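You operate a simulated robot arm through the tools that you are given. There is no shell and no other tool.

You run a simulated robot arm. Do the job below in one go: nothing can be reset, and whatever is moved stays where it is left.

JOB
Straighten the front came from the came rest in the vice, then open its groove with the wedge block.
Fine: keep it clamped while you open it; put the block back; lift the lever before you lay the came back where it lay. Leave the other cames on the rest.
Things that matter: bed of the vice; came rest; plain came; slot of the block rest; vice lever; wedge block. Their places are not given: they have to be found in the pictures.

The check looks at the end state, three seconds after you hand in, the way a careful person would. Anything else that was tipped, shoved, dropped, spilled or broken makes it a failure.

ROBOT AND FRAMES
A 7-joint arm with a four-finger gripper, fixed in place. Base frame: the origin is at the foot of the arm, x ahead of it, y to its left, z up. Units: m, degrees, N and s.
Its first joint turns from -69.0 to 172.0 degrees. Payload 3.67 kg.
Tool frame: the origin (TCP) lies between the finger pads and is the grasp point; the fingertips stand 0.028 m ahead of it; z points along the fingers, y is the line along which they close. Largest opening 0.112 m; the body of the gripper starts 0.073 m behind the TCP.
Orientation is told as [roll, pitch, yaw] about the base's x, y, z axes, in that order, counted from this pose: with the fingers straight down and closing along the base's y, the tool's x points along the base's -x, its y along +y and its z along -z.

CONTROLS
- The arm moves only by the tool play_rows. Its argument "steps" is one flat list of numbers, 7 for each row, row after row: the turn, a rotation vector about the tool's x, y, z in degrees, then the shift along the tool's x, y, z in m, then the closure, from 0 (fully open) to 1 (shut). In form: [wx, wy, wz, tx, ty, tz, gripper, wx, wy, wz, tx, ty, tz, gripper, ...]. A call has 1 to 20 rows; each row is the pose to reach, as a shift and turn from the pose commanded when the call began, along the tool's axes at that moment. Rows are played at 5 a second. More than 0.05 m and 8.6 degrees between two rows, or a gripper value outside its range, and nothing of the call is played. Where a pose cannot be reached the arm comes as near as it can. A force on the tool above 70 N (or 10 N above the force at the start of the call, whichever is more), or a blocked arm, ends the call early, and 0.2 s more pass. Each finger halts on what it meets, pressing with about 35 N; the grip force reading is that of the motor and also rises with nothing between the fingers. The clock runs only during rows and for 0.2 s after the last one: add rows that repeat a pose to give the fingers time. It gives the time, the measured TCP pose, the force on the tool (base axes), the opening and the grip force at its end, in the units of the frame above (readings bear some noise), with the torque about the TCP (base axes, N m) and any sound that the robot's microphone picked up.
- Cameras (640 x 400 px; columns grow to the right, rows downward): "scene" is fixed at [0.0502, 0.499, 1.6565]; the picture's right is [-0.85, -0.53, 0.00], its down [-0.21, 0.34, -0.92] and it looks along [0.49, -0.78, -0.40] (base axes); focal length 314 px, centre (320, 200). "wrist" rides on the gripper at [0.06, -0.018, -0.104] in the tool frame; the picture's right is [0.29, 0.96, 0.00], its down [-0.80, 0.24, -0.55] and it looks along [-0.53, 0.16, 0.83] (tool axes); focal length 234 px, centre (320, 200).
- get_image(camera): a new picture of that camera. The clock stands still meanwhile.
- raise_lower(by): slides the trunk up (or, below 0, down) by that many m; the arm rides with it, the base frame stays. It gives what a move gives, with no picture.
- probe_pixels(camera, pixels): there is no depth. For up to 12 entries [column, row, z] of the newest picture of that camera ("zoom" is the newest enlarged one), the place [x, y] in the base frame at which the ray of that pixel passes the height z, good to about 0.002 m. The clock stands still meanwhile.
- inspect(camera, box): a new picture of the part [left, top, right, bottom] of that camera's present view, enlarged. The clock stands still meanwhile.
- finish_job(): hands the job in; it is judged then, once.

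Unless the task says otherwise, let go and move clear before handing in.

The tools are called after "Call:" as name(argument=value, ...) on one line, values as JSON. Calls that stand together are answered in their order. play_rows: Moves the arm, as the interface text tells. Its arguments: {"type":"object","properties":{"steps":{"type":"array","items":{"type":"number"}}},"required":["steps"]} The other tools are called the same way: raise_lower (by) slides the trunk up or down; get_image (camera) takes a picture; probe_pixels (camera, pixels) gives the place at which the rays of pixels pass given heights; inspect (camera, box) takes an enlarged picture of a part of a camera's view; finish_job () hands the job in.

At the start:

```text
clock: 0.0
ee_pos: [0.426, -0.5964, 1.2358]
ee_rot: [0.0, 0.1, 0.0]
wrist_force: [0.5, 0.4, 0.2]
wrist_torque: [-0.02, 0.01, -0.04]
opening: 0.1121
grip_force: 0.0
trunk travel left (down, up): [-0.6, 0.24]
```

scene: 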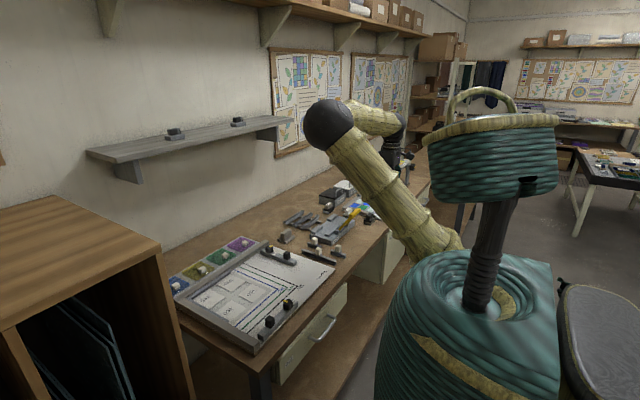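
wrist: 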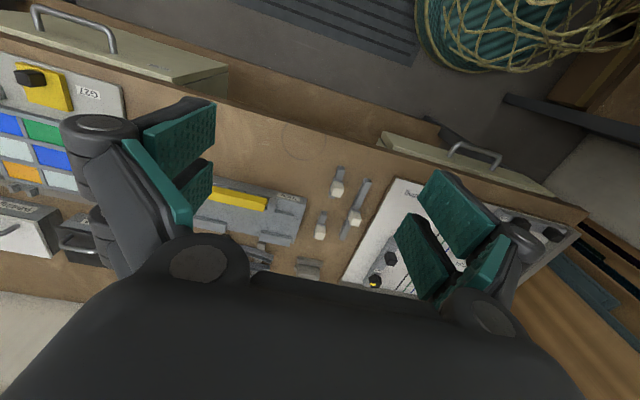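

The scene picture shows a bench with a window panel (about 250,290), and small metal tools around (310-350, 190-260). I'll enlarge these areas to identify the vice, came rest and wedge block.

Call:
inspect(camera="scene", box=[260, 160, 400, 280])

Call:
inspect(camera="wrist", box=[180, 150, 420, 300])

Call:
inspect(camera="scene", box=[160, 220, 360, 360])

```text
3.33 times, centred on (330, 220) of scene
```

zoom: 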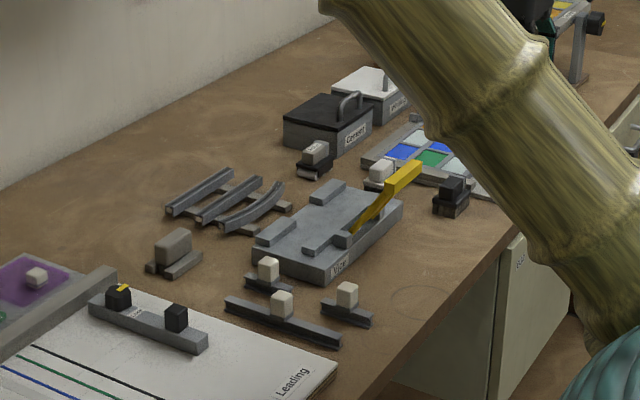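

```text
2.67 times, centred on (300, 225) of wrist
```

zoom: 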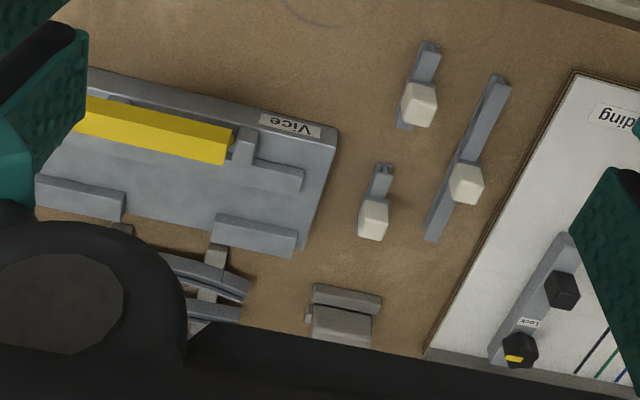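

```text
2.86 times, centred on (260, 290) of scene
```

zoom: 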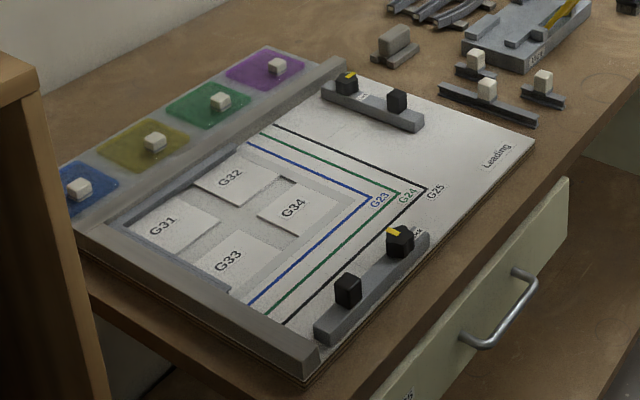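

The vice (zoom label near 340,265), came rest with three cames (zoom 165-290, 170-235), a block on its rest (zoom 174,250) and the yellow lever show up. I'll triangulate the bench height with the "Vice" label in both cameras.

Call:
probe_pixels(camera="scene", pixels=[[336, 239.5, 0.6], [336, 239.5, 0.7], [336, 239.5, 0.8], [336, 239.5, 0.9], [336, 239.5, 1.0]])

Call:
probe_pixels(camera="wrist", pixels=[[288.75, 197.6, 0.6], [288.75, 197.6, 0.7], [288.75, 197.6, 0.8], [288.75, 197.6, 0.9], [288.75, 197.6, 1.0]])

```text
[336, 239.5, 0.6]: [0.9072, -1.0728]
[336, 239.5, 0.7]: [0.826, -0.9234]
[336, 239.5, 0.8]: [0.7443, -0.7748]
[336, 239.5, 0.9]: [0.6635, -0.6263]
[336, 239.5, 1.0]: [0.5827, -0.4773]
```

```text
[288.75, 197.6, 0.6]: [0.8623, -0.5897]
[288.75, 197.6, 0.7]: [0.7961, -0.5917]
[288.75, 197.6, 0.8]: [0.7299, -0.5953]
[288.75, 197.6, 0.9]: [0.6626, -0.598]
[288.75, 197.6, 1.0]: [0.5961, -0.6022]
```

Both rays meet near (0.65, -0.60, 0.92), so the bench top is around 0.90 and base x grows toward the wall. I'll shift the arm sideways in the air so that the wrist camera looks at the vice and the came rest.

Call:
play_rows(steps=[0, 0, 0, 0, -0.04, 0, 0, 0, 0, 0, 0, -0.08, 0, 0, 0, 0, 0, 0, -0.12, 0, 0, 0, 0, 0, 0, -0.15, 0, 0, 0, 0, 0, 0, -0.15, 0, 0])

Call:
get_image(camera="wrist")

Call:
get_image(camera="scene")

```text
clock: 1.2
ee_pos: [0.4268, -0.7456, 1.2373]
ee_rot: [0.0, 0.0, 0.1]
wrist_force: [-1.2, 0.1, 0.8]
wrist_torque: [-0.02, -0.05, -0.03]
opening: 0.1119
grip_force: 0.0
trunk travel left (down, up): [-0.6, 0.24]
```

```text
taken
```

wrist: 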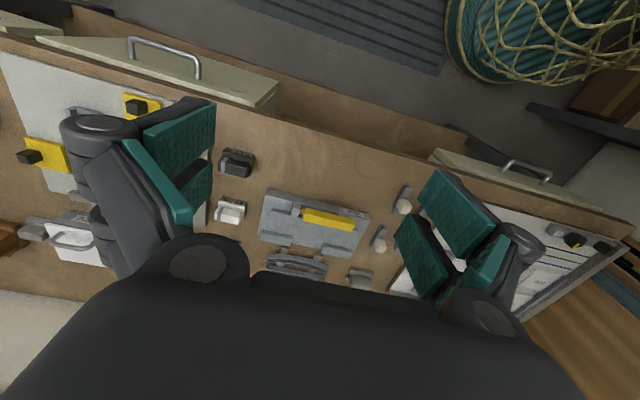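

```text
taken
```

scene: 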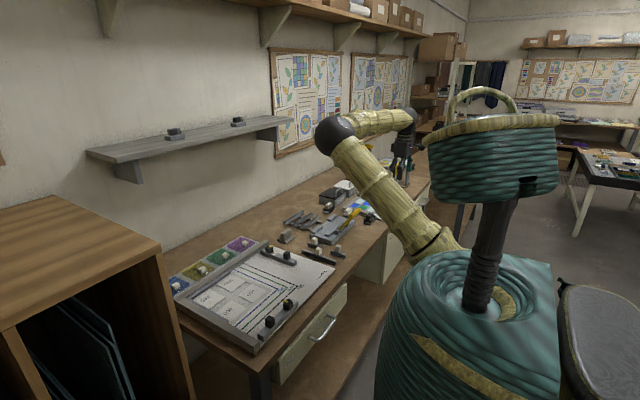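

The vice is now at (313,222) with cames at (297,263) partly hidden by the gripper. I'll advance 0.1 m in x and come down a little for a closer view.

Call:
play_rows(steps=[0, 0, 0, -0.04, 0.01, 0.03, 0, 0, 0, 0, -0.08, 0.02, 0.06, 0, 0, 0, 0, -0.12, 0.03, 0.08, 0, 0, 0, 0, -0.12, 0.03, 0.08, 0])

Call:
get_image(camera="wrist")

Call:
inspect(camera="wrist", box=[180, 110, 420, 260])

Call:
inspect(camera="scene", box=[270, 170, 390, 245])

```text
refused: row 1 steps farther than a row can; nothing moved
```

```text
taken
```

wrist: 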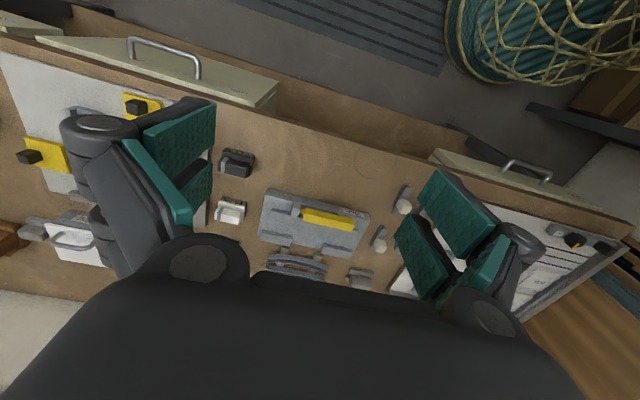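

```text
2.67 times, centred on (300, 185) of wrist
```

zoom: 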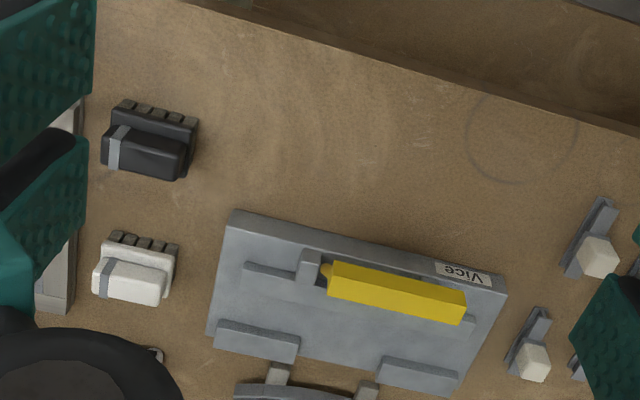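

```text
5.33 times, centred on (330, 208) of scene
```

zoom: 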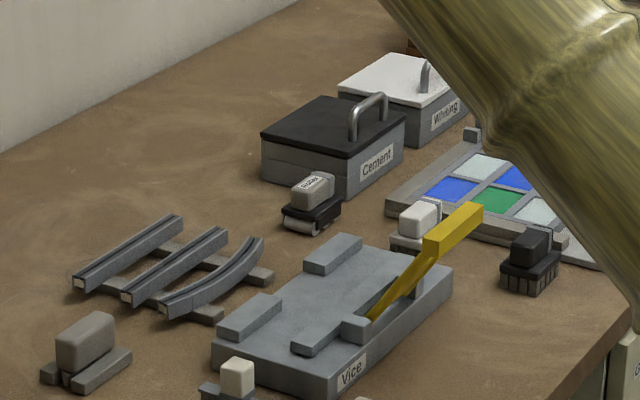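

The scene zoom shows the vice with two far jaws, one near jaw and a raised yellow lever (370,315 to 480,215); three cames with the nearest one curved. The move was refused for step size, so I'll repeat it with smaller rows.

Call:
play_rows(steps=[0, 0, 0, -0.035, 0.01, 0.02, 0, 0, 0, 0, -0.07, 0.02, 0.04, 0, 0, 0, 0, -0.1, 0.03, 0.06, 0, 0, 0, 0, -0.12, 0.03, 0.08, 0, 0, 0, 0, -0.12, 0.03, 0.08, 0])

Call:
get_image(camera="wrist")

Call:
inspect(camera="wrist", box=[180, 110, 420, 260])

```text
clock: 2.4
ee_pos: [0.5474, -0.7174, 1.1574]
ee_rot: [0.0, 0.0, 0.0]
wrist_force: [0.3, 0.3, 0.4]
wrist_torque: [-0.03, -0.02, 0.01]
opening: 0.1119
grip_force: 0.0
trunk travel left (down, up): [-0.6, 0.24]
```

```text
taken
```

wrist: 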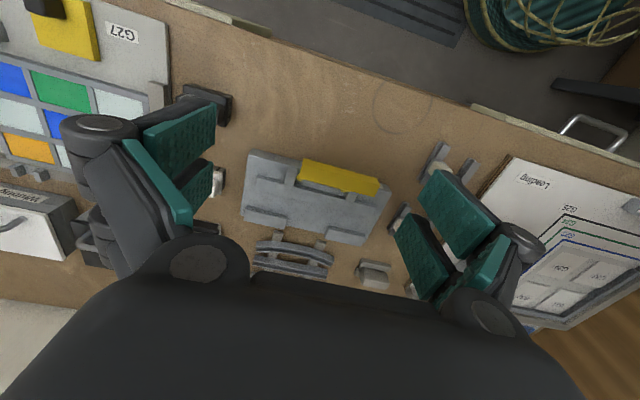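

```text
2.67 times, centred on (300, 185) of wrist
```

zoom: 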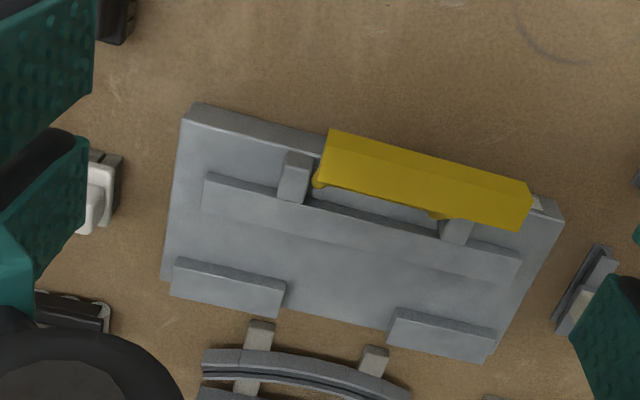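

The wrist zoom shows the lever's yellow handle running parallel to the vice (y direction) between posts, and the curved front came lying on two rails beyond it (205,360 to 410,400). I'll probe key scene points for heights around the bench.

Call:
probe_pixels(camera="scene", pixels=[[300.9, 228.6, 0.92], [319.1, 215.5, 0.92], [285.3, 218, 0.92], [304, 206, 0.92], [338, 250, 0.9], [284, 242, 0.9], [346, 219, 0.93]])

Call:
probe_pixels(camera="wrist", pixels=[[256, 244, 0.92], [333, 261, 0.92], [245, 155, 0.92], [390, 192, 0.92], [374, 270, 0.92]])

```text
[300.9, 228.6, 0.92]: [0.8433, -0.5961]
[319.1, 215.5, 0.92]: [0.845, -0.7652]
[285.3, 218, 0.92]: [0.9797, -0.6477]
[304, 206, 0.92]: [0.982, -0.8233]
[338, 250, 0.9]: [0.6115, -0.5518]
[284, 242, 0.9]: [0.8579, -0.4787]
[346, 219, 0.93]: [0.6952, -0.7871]
```

```text
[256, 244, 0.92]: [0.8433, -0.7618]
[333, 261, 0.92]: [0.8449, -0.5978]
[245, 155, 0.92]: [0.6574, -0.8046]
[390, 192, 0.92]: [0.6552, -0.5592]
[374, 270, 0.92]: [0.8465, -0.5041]
```

The rays from both cameras agree: the front came spans about (0.844, -0.763) to (0.844, -0.597) at z≈0.92, the vice around (0.72, -0.68), the block near (0.85, -0.50). These are far out, so I'll test the arm's reach while turning the tool 90° so the fingers close along x.

Call:
play_rows(steps=[0, 0, -8, 0, 0, 0, 0, 0, 0, -16, 0, 0, 0, 0, 0, 0, -24, 0, 0, 0, 0, 0, 0, -32, 0, 0, 0, 0, 0, 0, -40, 0, 0, 0, 0, 0, 0, -48, 0, 0, 0, 0, 0, 0, -56, 0, 0, 0, 0, 0, 0, -64, 0, 0, 0, 0, 0, 0, -72, 0, 0, 0, 0, 0, 0, -80, 0, 0, 0, 0, 0, 0, -88, 0, 0, 0, 0, 0, 0, -90, 0, 0, 0, 0, 0, 0, -90, 0, 0, 0, 0])

Call:
get_image(camera="wrist")

Call:
get_image(camera="scene")

```text
clock: 5.2
ee_pos: [0.5469, -0.7165, 1.1569]
ee_rot: [-0.1, -0.1, 90.2]
wrist_force: [0.6, 0.3, 0.5]
wrist_torque: [0.03, 0.03, 0.01]
opening: 0.1123
grip_force: 0.0
trunk travel left (down, up): [-0.6, 0.24]
```

```text
taken
```

wrist: 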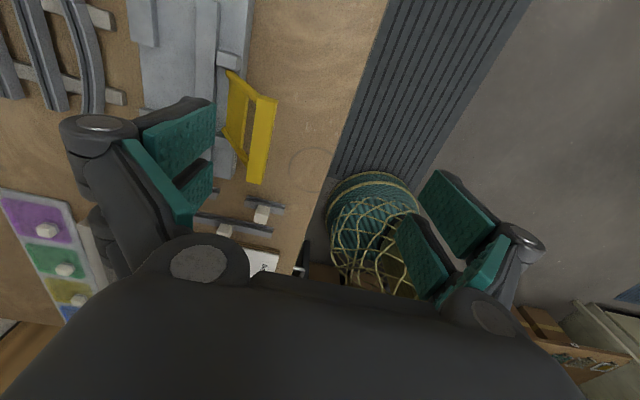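

```text
taken
```

scene: 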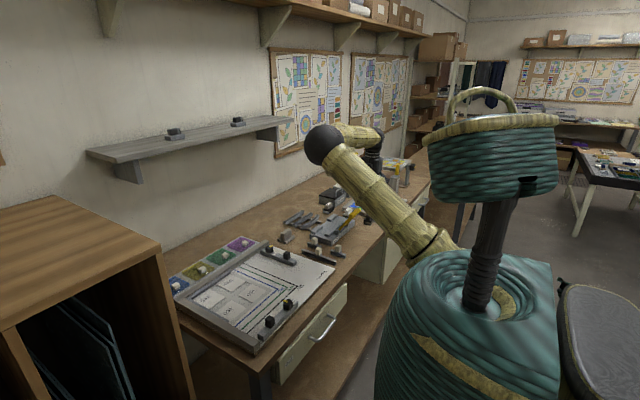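

Yaw +90 is reachable and this view looks along +y (lever frame at (245,140), cames at (60,60)). Next I move +x in the air to test the reach over the came rest.

Call:
play_rows(steps=[0, 0, 0, 0, -0.04, 0, 0, 0, 0, 0, 0, -0.08, 0, 0, 0, 0, 0, 0, -0.12, 0, 0, 0, 0, 0, 0, -0.16, 0, 0, 0, 0, 0, 0, -0.2, 0, 0, 0, 0, 0, 0, -0.2, 0, 0])

Call:
get_image(camera="wrist")

```text
clock: 6.6
ee_pos: [0.7463, -0.717, 1.1561]
ee_rot: [0.0, 0.0, 90.0]
wrist_force: [0.0, 0.4, 0.7]
wrist_torque: [0.0, 0.01, 0.02]
opening: 0.1123
grip_force: 0.0
trunk travel left (down, up): [-0.6, 0.24]
```

```text
taken
```

wrist: 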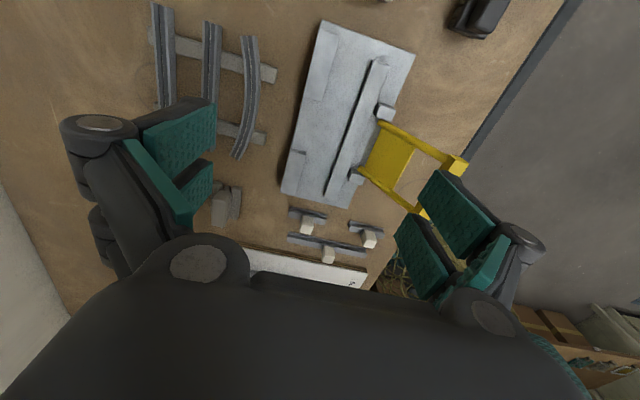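

At radius 1.035 the arm still holds tool-down at z=1.156. The view now shows the vice (345,110), lever bail (410,165), three cames on two rails (205,75), and block (225,205); I'll enlarge.

Call:
inspect(camera="wrist", box=[130, 0, 290, 100])

Call:
inspect(camera="wrist", box=[260, 10, 500, 220])

Call:
inspect(camera="wrist", box=[160, 130, 320, 250])

```text
4.00 times, centred on (210, 50) of wrist
```

zoom: 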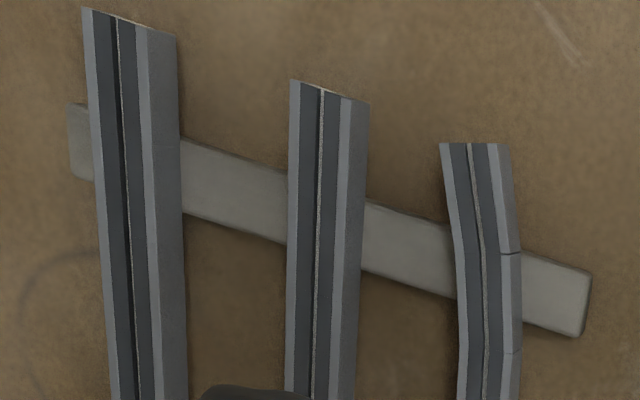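

```text
1.90 times, centred on (380, 115) of wrist
```

zoom: 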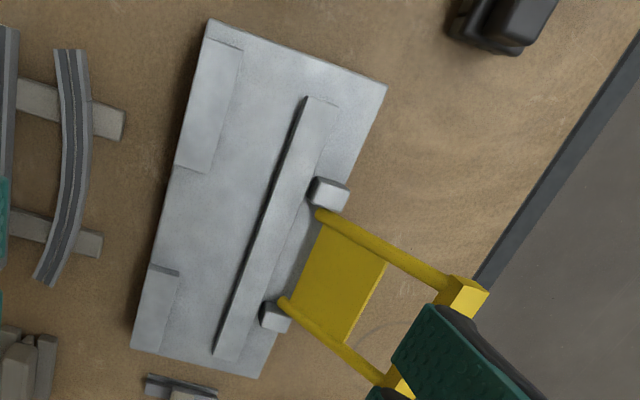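

```text
3.33 times, centred on (240, 190) of wrist
```

zoom: 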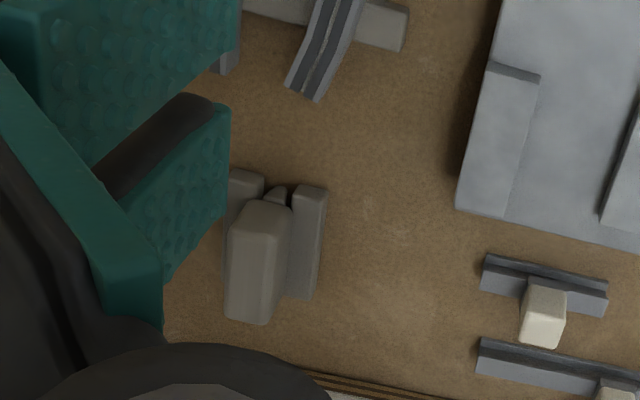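

The front came bows toward the robot (-x) in its middle, with its groove open upward; the vice has two fixed jaws on the +x side and a sliding jaw with the lever bail on the -x side. I'll take higher zooms to measure with the scene camera too.

Call:
inspect(camera="scene", box=[280, 195, 344, 235])

Call:
inspect(camera="scene", box=[305, 205, 369, 245])

Call:
inspect(camera="scene", box=[264, 222, 312, 252])

```text
10.00 times, centred on (312, 215) of scene
```

zoom: 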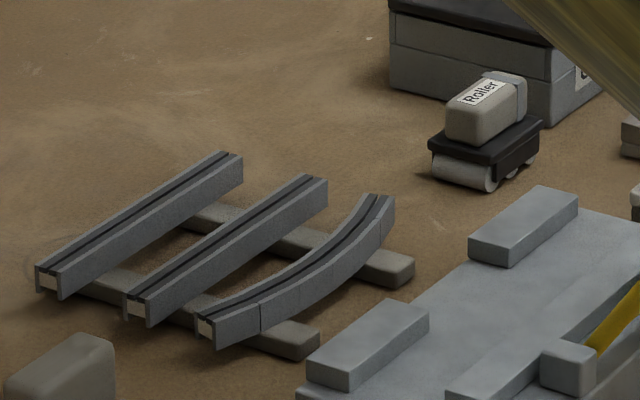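

```text
10.00 times, centred on (337, 225) of scene
```

zoom: 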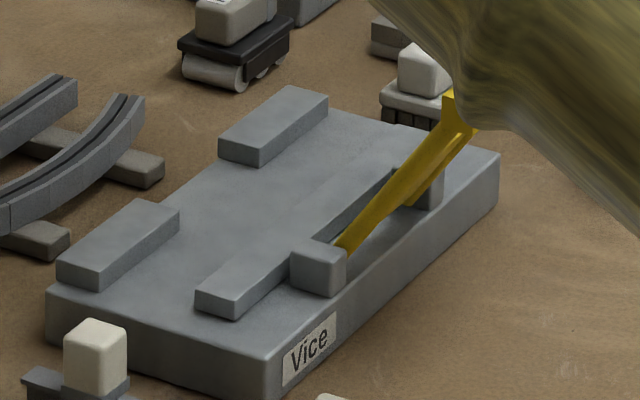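

```text
13.33 times, centred on (288, 237) of scene
```

zoom: 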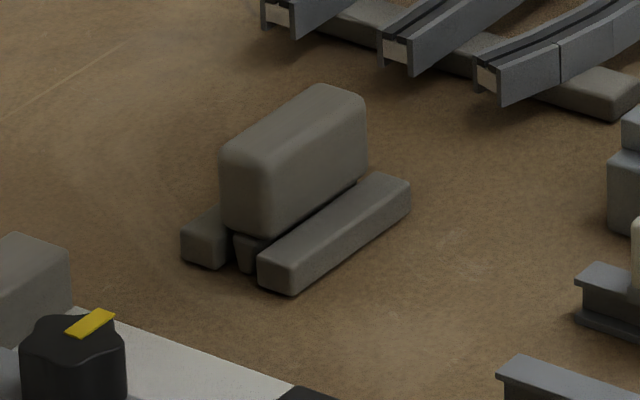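

The scene zooms are sharp: the block sits between two slot rails (zoom 300,170), its handle along y. I'll probe matching corners in both cameras to get heights.

Call:
inspect(camera="scene", box=[280, 195, 344, 235])

Call:
probe_pixels(camera="zoom", pixels=[[395, 198, 0.91], [395, 198, 0.92], [395, 198, 0.93], [372, 193, 0.91], [372, 193, 0.92], [372, 193, 0.93], [413, 280, 0.9], [413, 280, 0.91], [413, 262, 0.9], [413, 262, 0.91], [319, 357, 0.9]])

Call:
inspect(camera="wrist", box=[130, 0, 290, 100])

Call:
probe_pixels(camera="zoom", pixels=[[507, 143, 0.91], [507, 143, 0.92], [507, 143, 0.93], [440, 143, 0.91], [440, 143, 0.92], [440, 143, 0.93], [590, 275, 0.9], [590, 275, 0.91], [575, 335, 0.9], [575, 335, 0.91]])

```text
10.00 times, centred on (312, 215) of scene
```

zoom: 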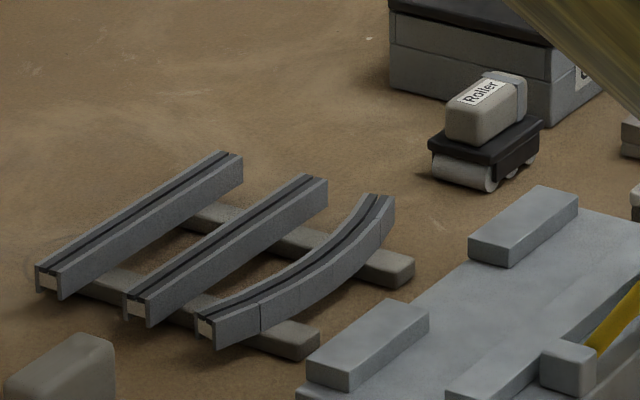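

```text
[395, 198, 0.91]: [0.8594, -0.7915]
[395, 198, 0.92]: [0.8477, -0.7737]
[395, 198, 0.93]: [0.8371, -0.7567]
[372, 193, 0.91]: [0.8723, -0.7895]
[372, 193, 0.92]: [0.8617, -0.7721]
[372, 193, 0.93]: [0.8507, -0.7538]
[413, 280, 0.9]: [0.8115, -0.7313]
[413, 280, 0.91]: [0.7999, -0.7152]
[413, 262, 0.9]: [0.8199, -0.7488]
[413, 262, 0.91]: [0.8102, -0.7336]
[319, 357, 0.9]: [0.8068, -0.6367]
```

```text
4.00 times, centred on (210, 50) of wrist
```

zoom: 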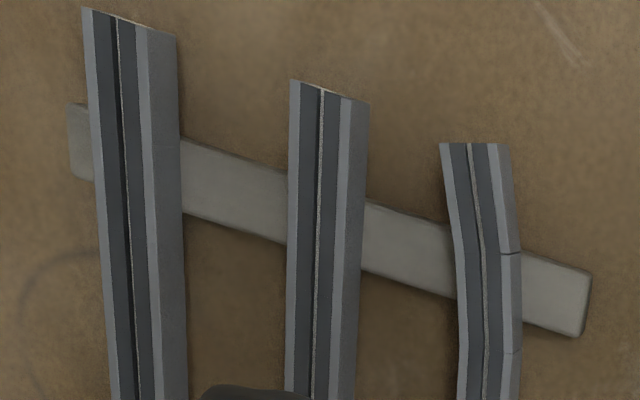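

```text
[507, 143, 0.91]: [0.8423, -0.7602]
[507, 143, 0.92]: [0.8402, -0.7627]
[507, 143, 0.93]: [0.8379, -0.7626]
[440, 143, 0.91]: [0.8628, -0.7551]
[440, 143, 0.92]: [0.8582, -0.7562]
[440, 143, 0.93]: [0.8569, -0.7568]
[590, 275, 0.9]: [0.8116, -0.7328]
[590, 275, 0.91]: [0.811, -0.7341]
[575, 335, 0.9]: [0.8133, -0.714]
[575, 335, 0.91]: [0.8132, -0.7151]
```

The stereo match gives bench z≈0.900, rail tops z≈0.910, and came top z≈0.927 (section ~17 mm tall, ~16 mm wide). Now I'll measure the vice the same way.

Call:
inspect(camera="wrist", box=[275, 10, 435, 110])

Call:
inspect(camera="wrist", box=[270, 110, 430, 210])

Call:
inspect(camera="wrist", box=[350, 100, 510, 220])

```text
4.00 times, centred on (355, 60) of wrist
```

zoom: 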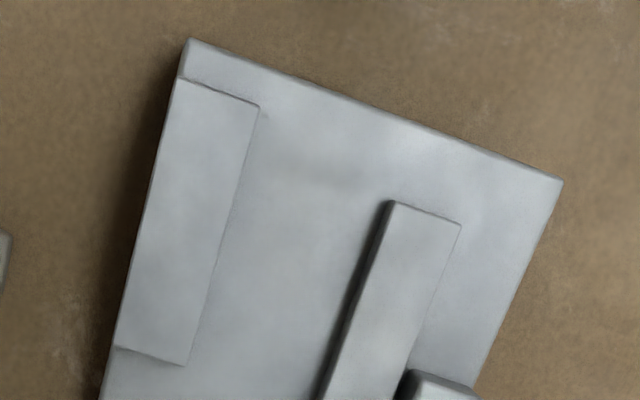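

```text
4.00 times, centred on (350, 160) of wrist
```

zoom: 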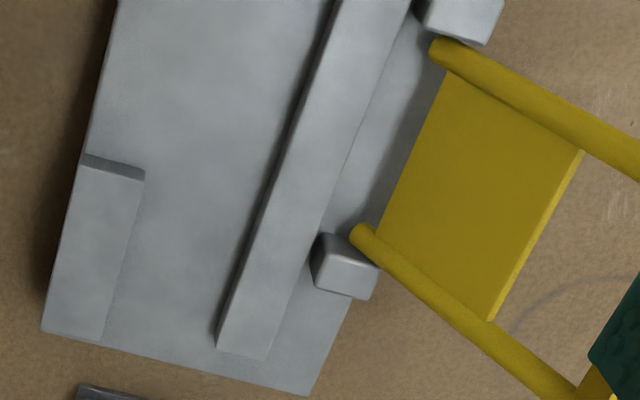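

```text
3.33 times, centred on (430, 160) of wrist
```

zoom: 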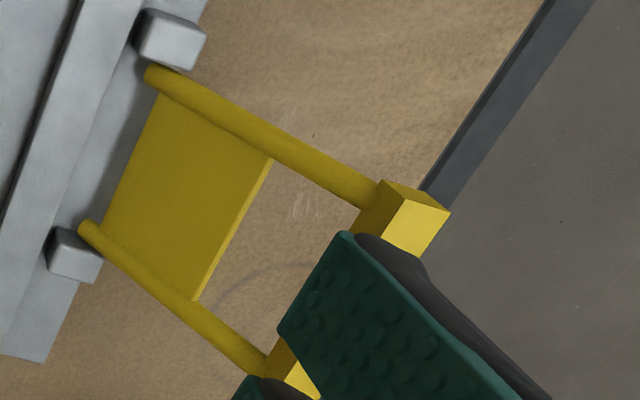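

The lever is a bail with two arms, a plate and a cross handle at the end. I'll probe matched vice corners in both cameras.

Call:
inspect(camera="scene", box=[305, 205, 369, 245])

Call:
probe_pixels(camera="zoom", pixels=[[260, 150, 0.94], [260, 150, 0.95], [328, 98, 0.94], [328, 98, 0.95], [219, 139, 0.94], [219, 139, 0.95], [197, 290, 0.94], [238, 302, 0.94], [500, 155, 0.93], [265, 345, 0.93], [48, 288, 0.93], [262, 398, 0.9]])

Call:
inspect(camera="wrist", box=[275, 10, 435, 110])

Call:
probe_pixels(camera="zoom", pixels=[[185, 363, 0.93], [185, 363, 0.95], [260, 107, 0.93], [260, 107, 0.95], [115, 345, 0.93], [115, 345, 0.95], [392, 200, 0.93], [392, 200, 0.95], [462, 224, 0.95], [562, 182, 0.92], [562, 182, 0.93], [190, 40, 0.93]])

Call:
inspect(camera="wrist", box=[270, 110, 430, 210])

Call:
probe_pixels(camera="zoom", pixels=[[145, 178, 0.93], [145, 178, 0.95], [100, 340, 0.95], [42, 332, 0.93], [218, 347, 0.93], [218, 347, 0.95], [267, 358, 0.93], [267, 358, 0.95], [312, 395, 0.92], [312, 395, 0.93], [360, 225, 0.94], [320, 262, 0.94]])

```text
10.00 times, centred on (337, 225) of scene
```

zoom: 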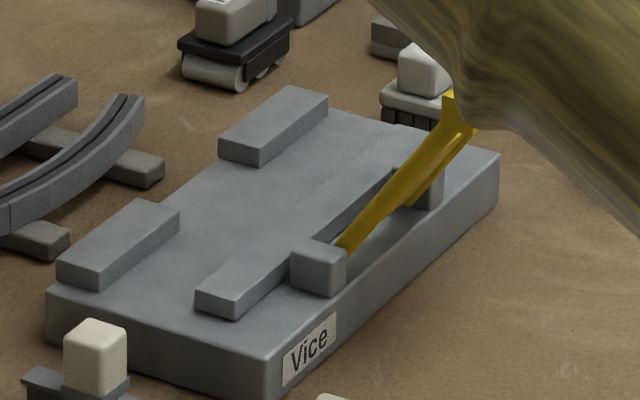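

```text
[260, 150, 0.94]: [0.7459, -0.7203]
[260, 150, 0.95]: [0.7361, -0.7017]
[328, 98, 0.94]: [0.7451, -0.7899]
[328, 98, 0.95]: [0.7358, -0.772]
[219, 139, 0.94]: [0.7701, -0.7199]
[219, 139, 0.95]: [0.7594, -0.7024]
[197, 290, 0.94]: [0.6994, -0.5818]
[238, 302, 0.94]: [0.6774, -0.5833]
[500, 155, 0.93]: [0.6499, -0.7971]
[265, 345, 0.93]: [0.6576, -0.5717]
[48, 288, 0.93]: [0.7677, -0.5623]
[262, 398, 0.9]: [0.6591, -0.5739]
```

```text
4.00 times, centred on (355, 60) of wrist
```

zoom: 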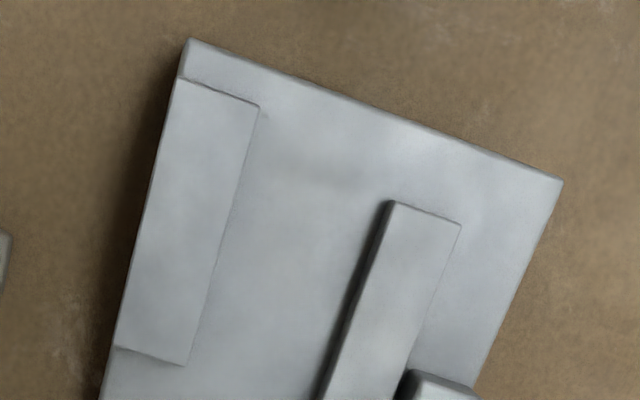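

```text
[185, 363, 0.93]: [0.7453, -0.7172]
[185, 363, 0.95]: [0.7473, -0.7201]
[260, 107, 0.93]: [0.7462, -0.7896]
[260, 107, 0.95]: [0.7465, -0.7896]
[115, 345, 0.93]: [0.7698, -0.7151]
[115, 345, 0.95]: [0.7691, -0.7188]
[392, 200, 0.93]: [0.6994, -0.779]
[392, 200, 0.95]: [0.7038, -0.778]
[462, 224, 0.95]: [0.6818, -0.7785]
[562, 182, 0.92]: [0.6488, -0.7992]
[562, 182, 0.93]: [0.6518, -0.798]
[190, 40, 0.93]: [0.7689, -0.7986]
```

```text
4.00 times, centred on (350, 160) of wrist
```

zoom: 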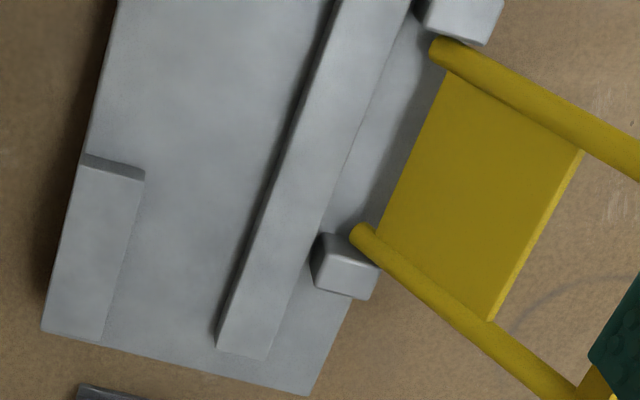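

```text
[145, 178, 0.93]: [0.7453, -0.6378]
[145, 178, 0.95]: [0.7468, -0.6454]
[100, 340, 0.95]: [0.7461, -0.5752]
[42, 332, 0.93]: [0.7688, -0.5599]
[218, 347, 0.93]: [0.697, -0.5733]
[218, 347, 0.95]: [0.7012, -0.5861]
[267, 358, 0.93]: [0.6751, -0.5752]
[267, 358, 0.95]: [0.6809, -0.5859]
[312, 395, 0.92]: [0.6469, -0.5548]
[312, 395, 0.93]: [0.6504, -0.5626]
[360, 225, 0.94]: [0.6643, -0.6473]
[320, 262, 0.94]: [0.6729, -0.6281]
```

The vice is resolved: bed top z≈0.930, fixed jaws' inner face x≈0.746 (top 0.941, y -0.79..-0.718 and -0.642..-0.57), sliding jaw x 0.678–0.700, lever handle near (0.594, -0.72..-0.65, 1.037). Now I move to look at the wedge block.

Call:
play_rows(steps=[0, 0, 0, -0.03, -0.022, 0.01, 0, 0, 0, 0, -0.06, -0.045, 0.02, 0, 0, 0, 0, -0.09, -0.068, 0.03, 0, 0, 0, 0, -0.117, -0.09, 0.05, 0, 0, 0, 0, -0.117, -0.09, 0.05, 0])

Call:
get_image(camera="wrist")

Call:
get_image(camera="scene")

```text
clock: 7.8
ee_pos: [0.8357, -0.599, 1.1055]
ee_rot: [0.0, 0.0, 90.0]
wrist_force: [-0.1, -0.3, 0.0]
wrist_torque: [-0.03, -0.01, -0.02]
opening: 0.1119
grip_force: 0.2
trunk travel left (down, up): [-0.6, 0.24]
```

```text
taken
```

wrist: 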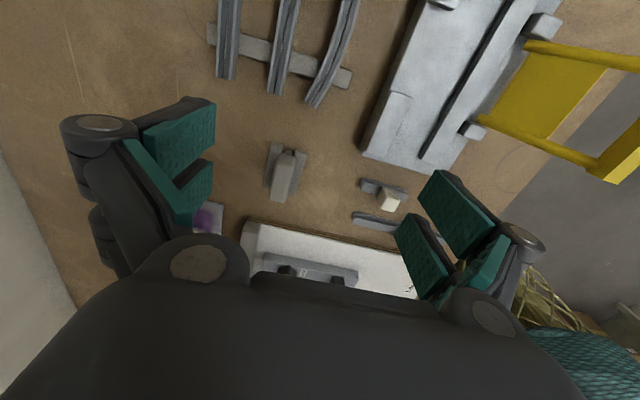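

```text
taken
```

scene: 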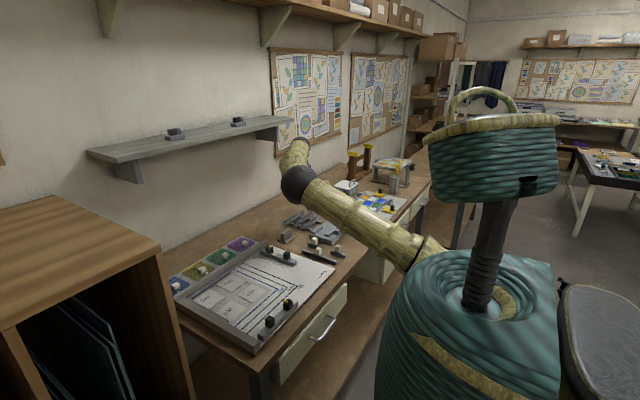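

The block (285,175) is now visible between its rails. I'll enlarge it in both cameras.

Call:
inspect(camera="wrist", box=[240, 130, 336, 210])

Call:
inspect(camera="scene", box=[264, 222, 312, 252])

Call:
inspect(camera="scene", box=[260, 130, 400, 240])

```text
5.00 times, centred on (288, 170) of wrist
```

zoom: 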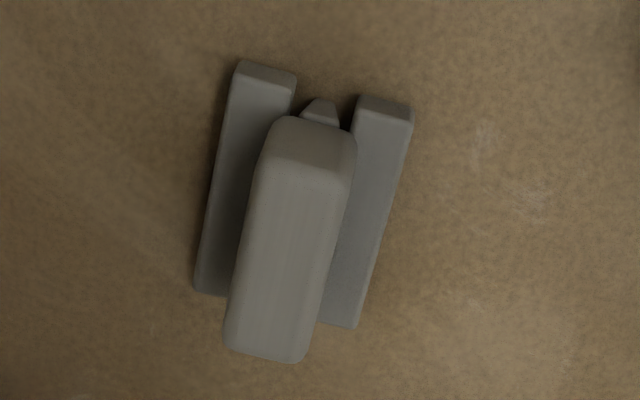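

```text
13.33 times, centred on (288, 237) of scene
```

zoom: 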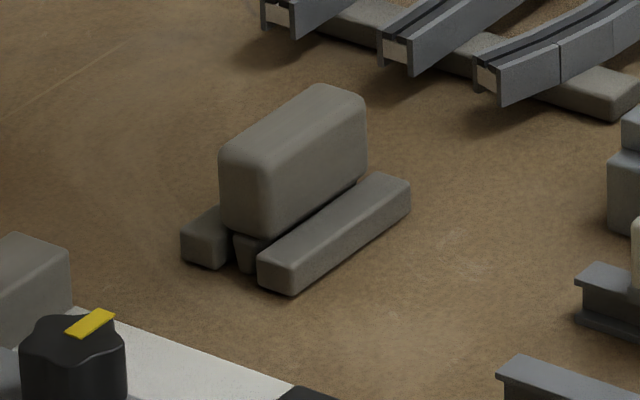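

```text
3.64 times, centred on (330, 185) of scene
```

zoom: 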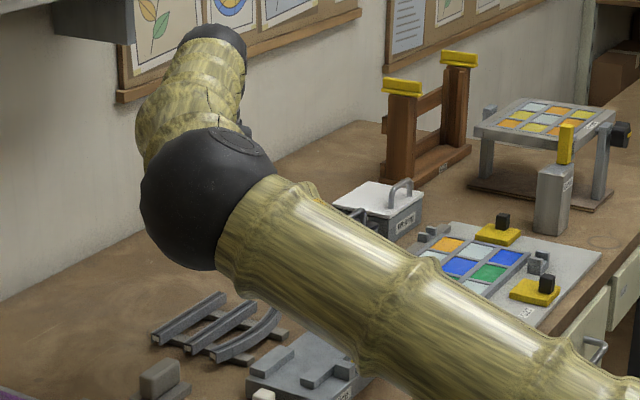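

I'll probe matched points of the block (top corners) and rails in both zooms to get the block's place and height.

Call:
inspect(camera="scene", box=[264, 222, 312, 252])

Call:
probe_pixels(camera="zoom", pixels=[[367, 102, 0.94], [367, 102, 0.96], [320, 86, 0.94], [320, 86, 0.96], [222, 150, 0.94], [222, 150, 0.96], [268, 166, 0.95], [297, 268, 0.91], [411, 182, 0.91], [297, 294, 0.9], [268, 238, 0.92], [365, 170, 0.92]])

Call:
inspect(camera="wrist", box=[240, 130, 336, 210])

Call:
probe_pixels(camera="zoom", pixels=[[350, 180, 0.94], [350, 180, 0.96], [258, 162, 0.94], [258, 162, 0.96], [228, 348, 0.94], [228, 348, 0.96], [303, 362, 0.95], [357, 326, 0.91], [412, 122, 0.91], [195, 290, 0.91], [320, 108, 0.91], [240, 75, 0.91]])

```text
13.33 times, centred on (288, 237) of scene
```

zoom: 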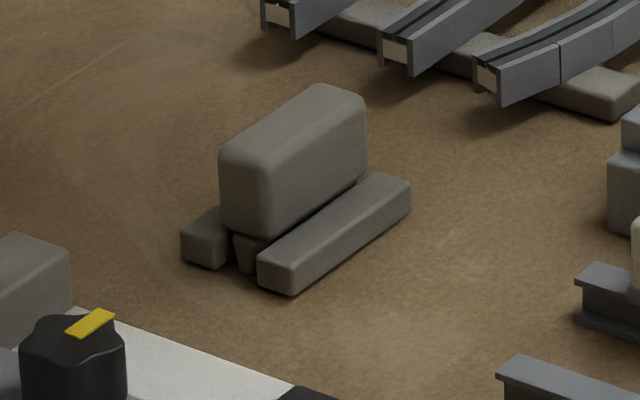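

```text
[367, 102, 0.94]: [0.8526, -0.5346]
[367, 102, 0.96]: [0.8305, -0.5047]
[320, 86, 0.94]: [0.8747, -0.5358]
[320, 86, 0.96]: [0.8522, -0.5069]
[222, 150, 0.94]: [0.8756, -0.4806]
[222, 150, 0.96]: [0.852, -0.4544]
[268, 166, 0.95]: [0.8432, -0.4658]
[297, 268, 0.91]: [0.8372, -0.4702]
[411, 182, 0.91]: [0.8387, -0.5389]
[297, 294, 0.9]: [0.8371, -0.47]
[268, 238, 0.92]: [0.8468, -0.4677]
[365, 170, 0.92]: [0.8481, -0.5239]
```

```text
5.00 times, centred on (288, 170) of wrist
```

zoom: 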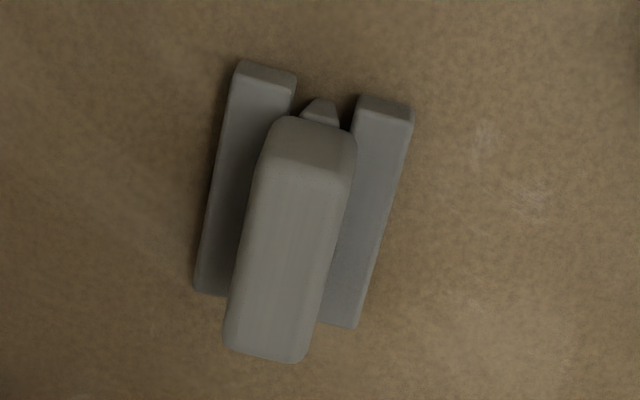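

```text
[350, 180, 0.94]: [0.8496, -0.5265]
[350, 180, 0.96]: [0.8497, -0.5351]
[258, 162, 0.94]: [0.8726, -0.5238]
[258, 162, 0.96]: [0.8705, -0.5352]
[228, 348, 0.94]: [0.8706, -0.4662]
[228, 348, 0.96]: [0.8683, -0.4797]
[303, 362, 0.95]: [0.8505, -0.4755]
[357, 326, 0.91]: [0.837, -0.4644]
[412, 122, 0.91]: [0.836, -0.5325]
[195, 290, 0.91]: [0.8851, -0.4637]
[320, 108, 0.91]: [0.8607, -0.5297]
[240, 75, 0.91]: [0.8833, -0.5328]
```

The block is a 22×60 mm body centred near (0.860, -0.500), body z 0.919–0.944, its slot rails up to z≈0.912. Next I test reach over the front came in the air at z≈1.1.

Call:
play_rows(steps=[0, 0, 0, 0.04, -0.006, 0, 0, 0, 0, 0, 0.081, -0.012, 0, 0, 0, 0, 0, 0.081, -0.012, 0, 0, 0, 0, 0, 0.081, -0.012, 0, 0])

Call:
get_image(camera="wrist")

Call:
get_image(camera="scene")

```text
clock: 8.8
ee_pos: [0.8482, -0.6827, 1.1036]
ee_rot: [0.2, -0.1, 89.9]
wrist_force: [-0.3, -0.2, 0.4]
wrist_torque: [0.01, -0.04, 0.04]
opening: 0.1121
grip_force: 0.0
trunk travel left (down, up): [-0.6, 0.24]
```

```text
taken
```

wrist: 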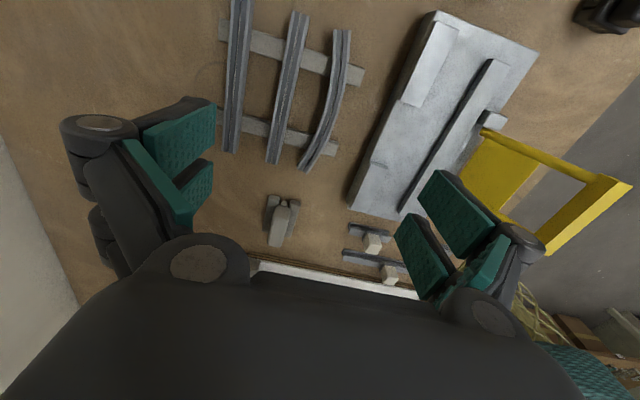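

```text
taken
```

scene: 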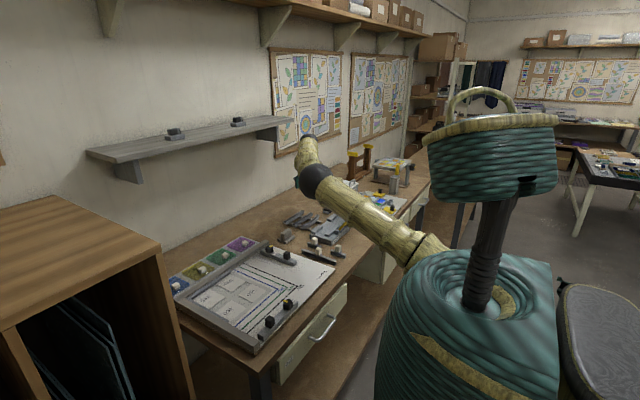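

Reach is fine at radius 1.09 (z=1.104), so I can keep this arm pose and lower the trunk. I'll measure the front came (325,100) and rails closely in this view.

Call:
inspect(camera="wrist", box=[215, 5, 375, 105])

Call:
inspect(camera="wrist", box=[215, 85, 375, 185])

Call:
inspect(camera="wrist", box=[440, 90, 640, 260])

```text
4.00 times, centred on (295, 55) of wrist
```

zoom: 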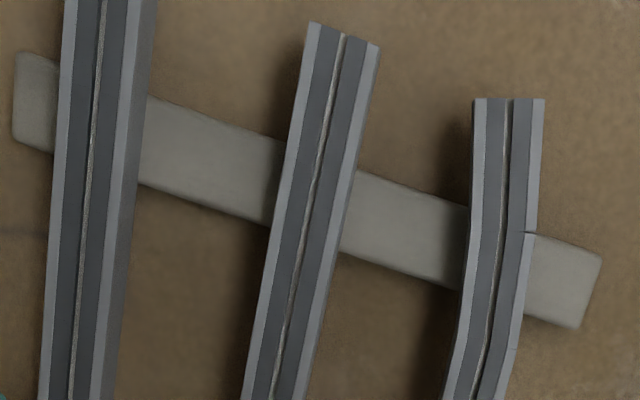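

```text
4.00 times, centred on (295, 135) of wrist
```

zoom: 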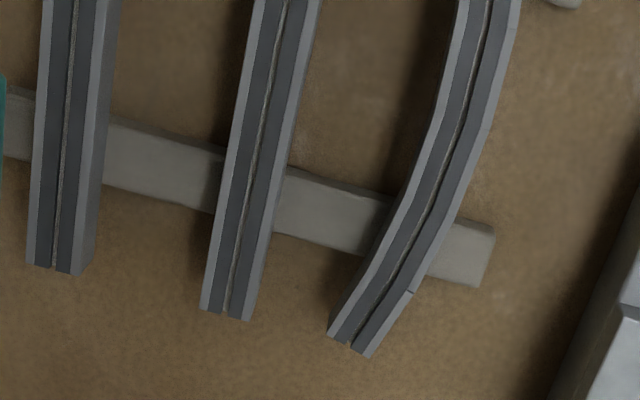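

```text
2.35 times, centred on (540, 175) of wrist
```

zoom: 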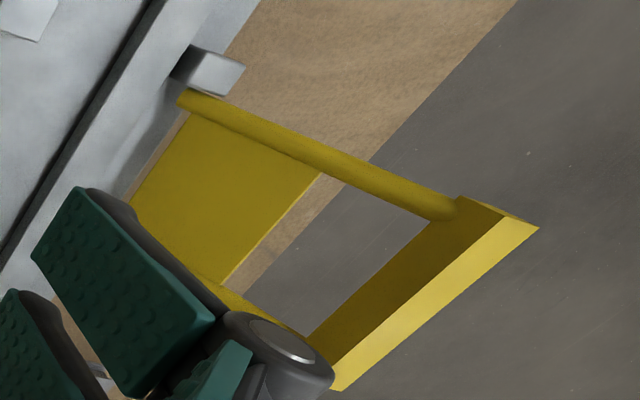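

I'll probe edges of the front came and its neighbour at top height 0.927.

Call:
inspect(camera="wrist", box=[215, 5, 375, 105])

Call:
probe_pixels(camera="zoom", pixels=[[473, 98, 0.927], [545, 99, 0.927], [466, 230, 0.927], [535, 230, 0.927], [452, 350, 0.927], [516, 350, 0.927], [310, 25, 0.927], [380, 47, 0.927], [67, 5, 0.927], [602, 252, 0.91], [580, 326, 0.91]])

Call:
inspect(camera="wrist", box=[215, 85, 375, 185])

Call:
probe_pixels(camera="zoom", pixels=[[328, 337, 0.927], [370, 357, 0.927], [455, 20, 0.927], [519, 20, 0.927], [432, 120, 0.927], [490, 127, 0.927], [390, 220, 0.927], [444, 230, 0.927], [202, 308, 0.927], [250, 320, 0.927], [495, 228, 0.91], [478, 286, 0.91]])

```text
4.00 times, centred on (295, 55) of wrist
```

zoom: 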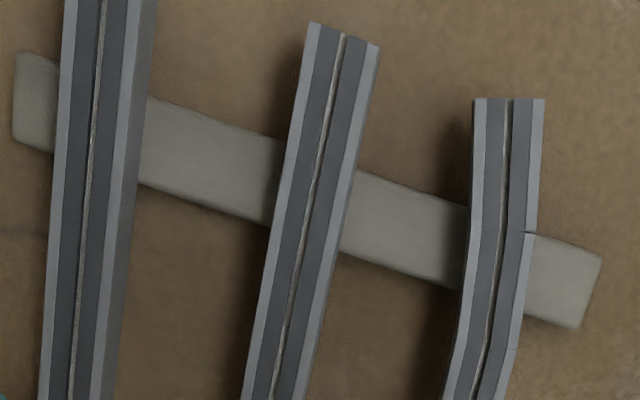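

```text
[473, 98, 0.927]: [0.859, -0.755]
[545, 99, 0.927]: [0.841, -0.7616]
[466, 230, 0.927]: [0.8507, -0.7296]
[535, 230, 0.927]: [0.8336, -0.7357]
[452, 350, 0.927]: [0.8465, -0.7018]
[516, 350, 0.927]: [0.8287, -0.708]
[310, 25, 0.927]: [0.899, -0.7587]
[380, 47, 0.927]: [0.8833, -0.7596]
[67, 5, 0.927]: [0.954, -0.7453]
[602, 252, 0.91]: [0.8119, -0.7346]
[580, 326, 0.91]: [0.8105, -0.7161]
```

```text
4.00 times, centred on (295, 135) of wrist
```

zoom: 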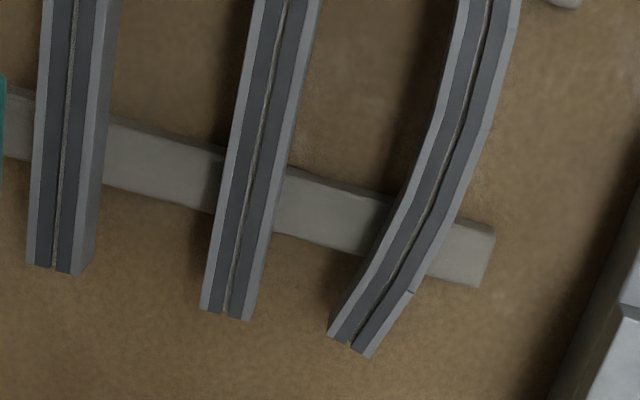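

```text
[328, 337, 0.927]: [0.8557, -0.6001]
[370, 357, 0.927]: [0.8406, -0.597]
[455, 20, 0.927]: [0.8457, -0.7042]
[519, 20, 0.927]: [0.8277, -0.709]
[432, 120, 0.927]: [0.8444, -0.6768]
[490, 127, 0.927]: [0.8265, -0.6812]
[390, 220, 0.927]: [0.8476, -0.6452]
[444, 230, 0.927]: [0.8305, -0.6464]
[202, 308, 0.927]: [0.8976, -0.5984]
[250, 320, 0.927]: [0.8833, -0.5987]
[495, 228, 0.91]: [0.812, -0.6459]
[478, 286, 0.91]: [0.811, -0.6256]
```

The front came: middle centre x≈0.8355, ends x≈0.849, width ≈17 mm, y from -0.763 to -0.597, with the next came's face at x≈0.883. I'll set the fingers to ~40 mm opening, centre over (0.8355, -0.681), then lower the trunk partway.

Call:
play_rows(steps=[0, 0, 0, -0.001, 0.006, 0, 0.3, 0, 0, 0, -0.0017, 0.0127, 0, 0.643, 0, 0, 0, -0.0017, 0.0127, 0, 0.643, 0, 0, 0, -0.0017, 0.0127, 0, 0.643])

Call:
raise_lower(by=-0.1)

Call:
get_image(camera="wrist")

Call:
get_image(camera="scene")

```text
clock: 9.8
ee_pos: [0.8364, -0.6787, 1.1063]
ee_rot: [0.0, 0.0, 90.0]
wrist_force: [-0.5, 0.3, 0.0]
wrist_torque: [-0.05, 0.03, 0.0]
opening: 0.04
grip_force: 0.0
trunk travel left (down, up): [-0.6, 0.24]
```

```text
clock: 11.1
ee_pos: [0.8359, -0.6789, 1.0069]
ee_rot: [0.0, 0.0, 90.0]
wrist_force: [0.3, 1.1, 0.0]
wrist_torque: [-0.05, -0.05, -0.03]
opening: 0.04
grip_force: 0.0
trunk travel left (down, up): [-0.5, 0.34]
```

```text
taken
```

wrist: 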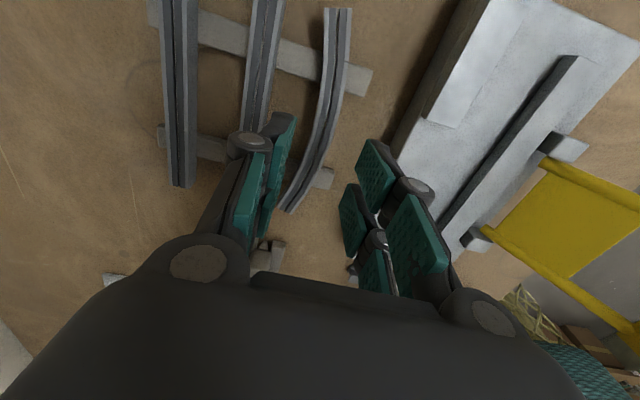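

```text
taken
```

scene: 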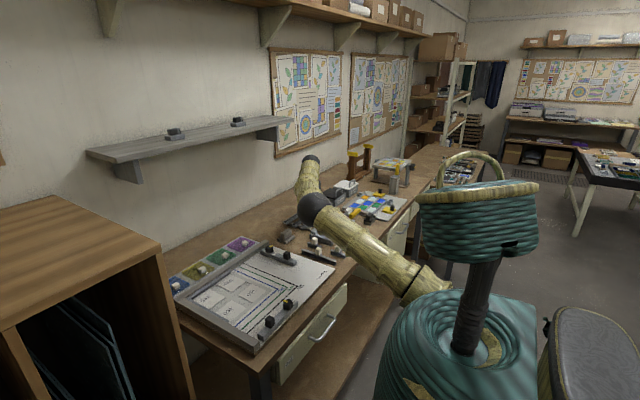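

The gripper straddles the front came without touching neighbours. I lower further by trunk in two steps.

Call:
raise_lower(by=-0.045)

Call:
get_image(camera="wrist")

Call:
inspect(camera="scene", box=[270, 150, 400, 240])

```text
clock: 12.0
ee_pos: [0.8364, -0.6792, 0.9614]
ee_rot: [0.0, 0.0, 90.0]
wrist_force: [-0.1, -0.4, 0.5]
wrist_torque: [0.03, -0.04, 0.01]
opening: 0.0398
grip_force: 0.0
trunk travel left (down, up): [-0.455, 0.385]
```

```text
taken
```

wrist: 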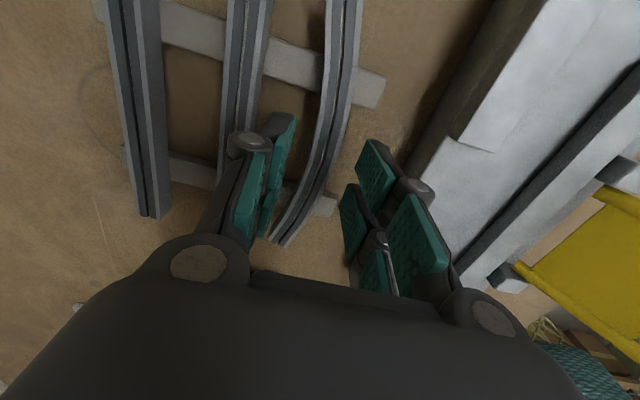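

```text
4.44 times, centred on (335, 195) of scene
```

zoom: 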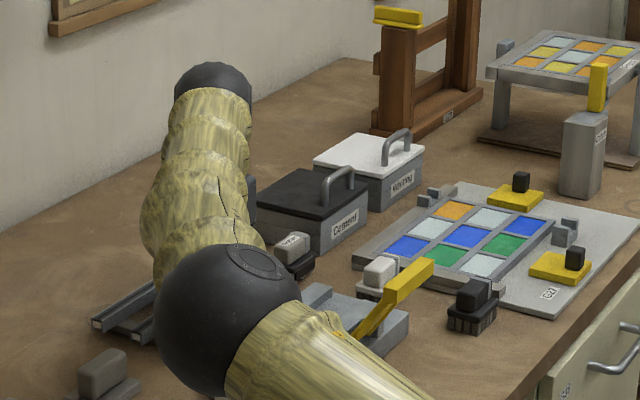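

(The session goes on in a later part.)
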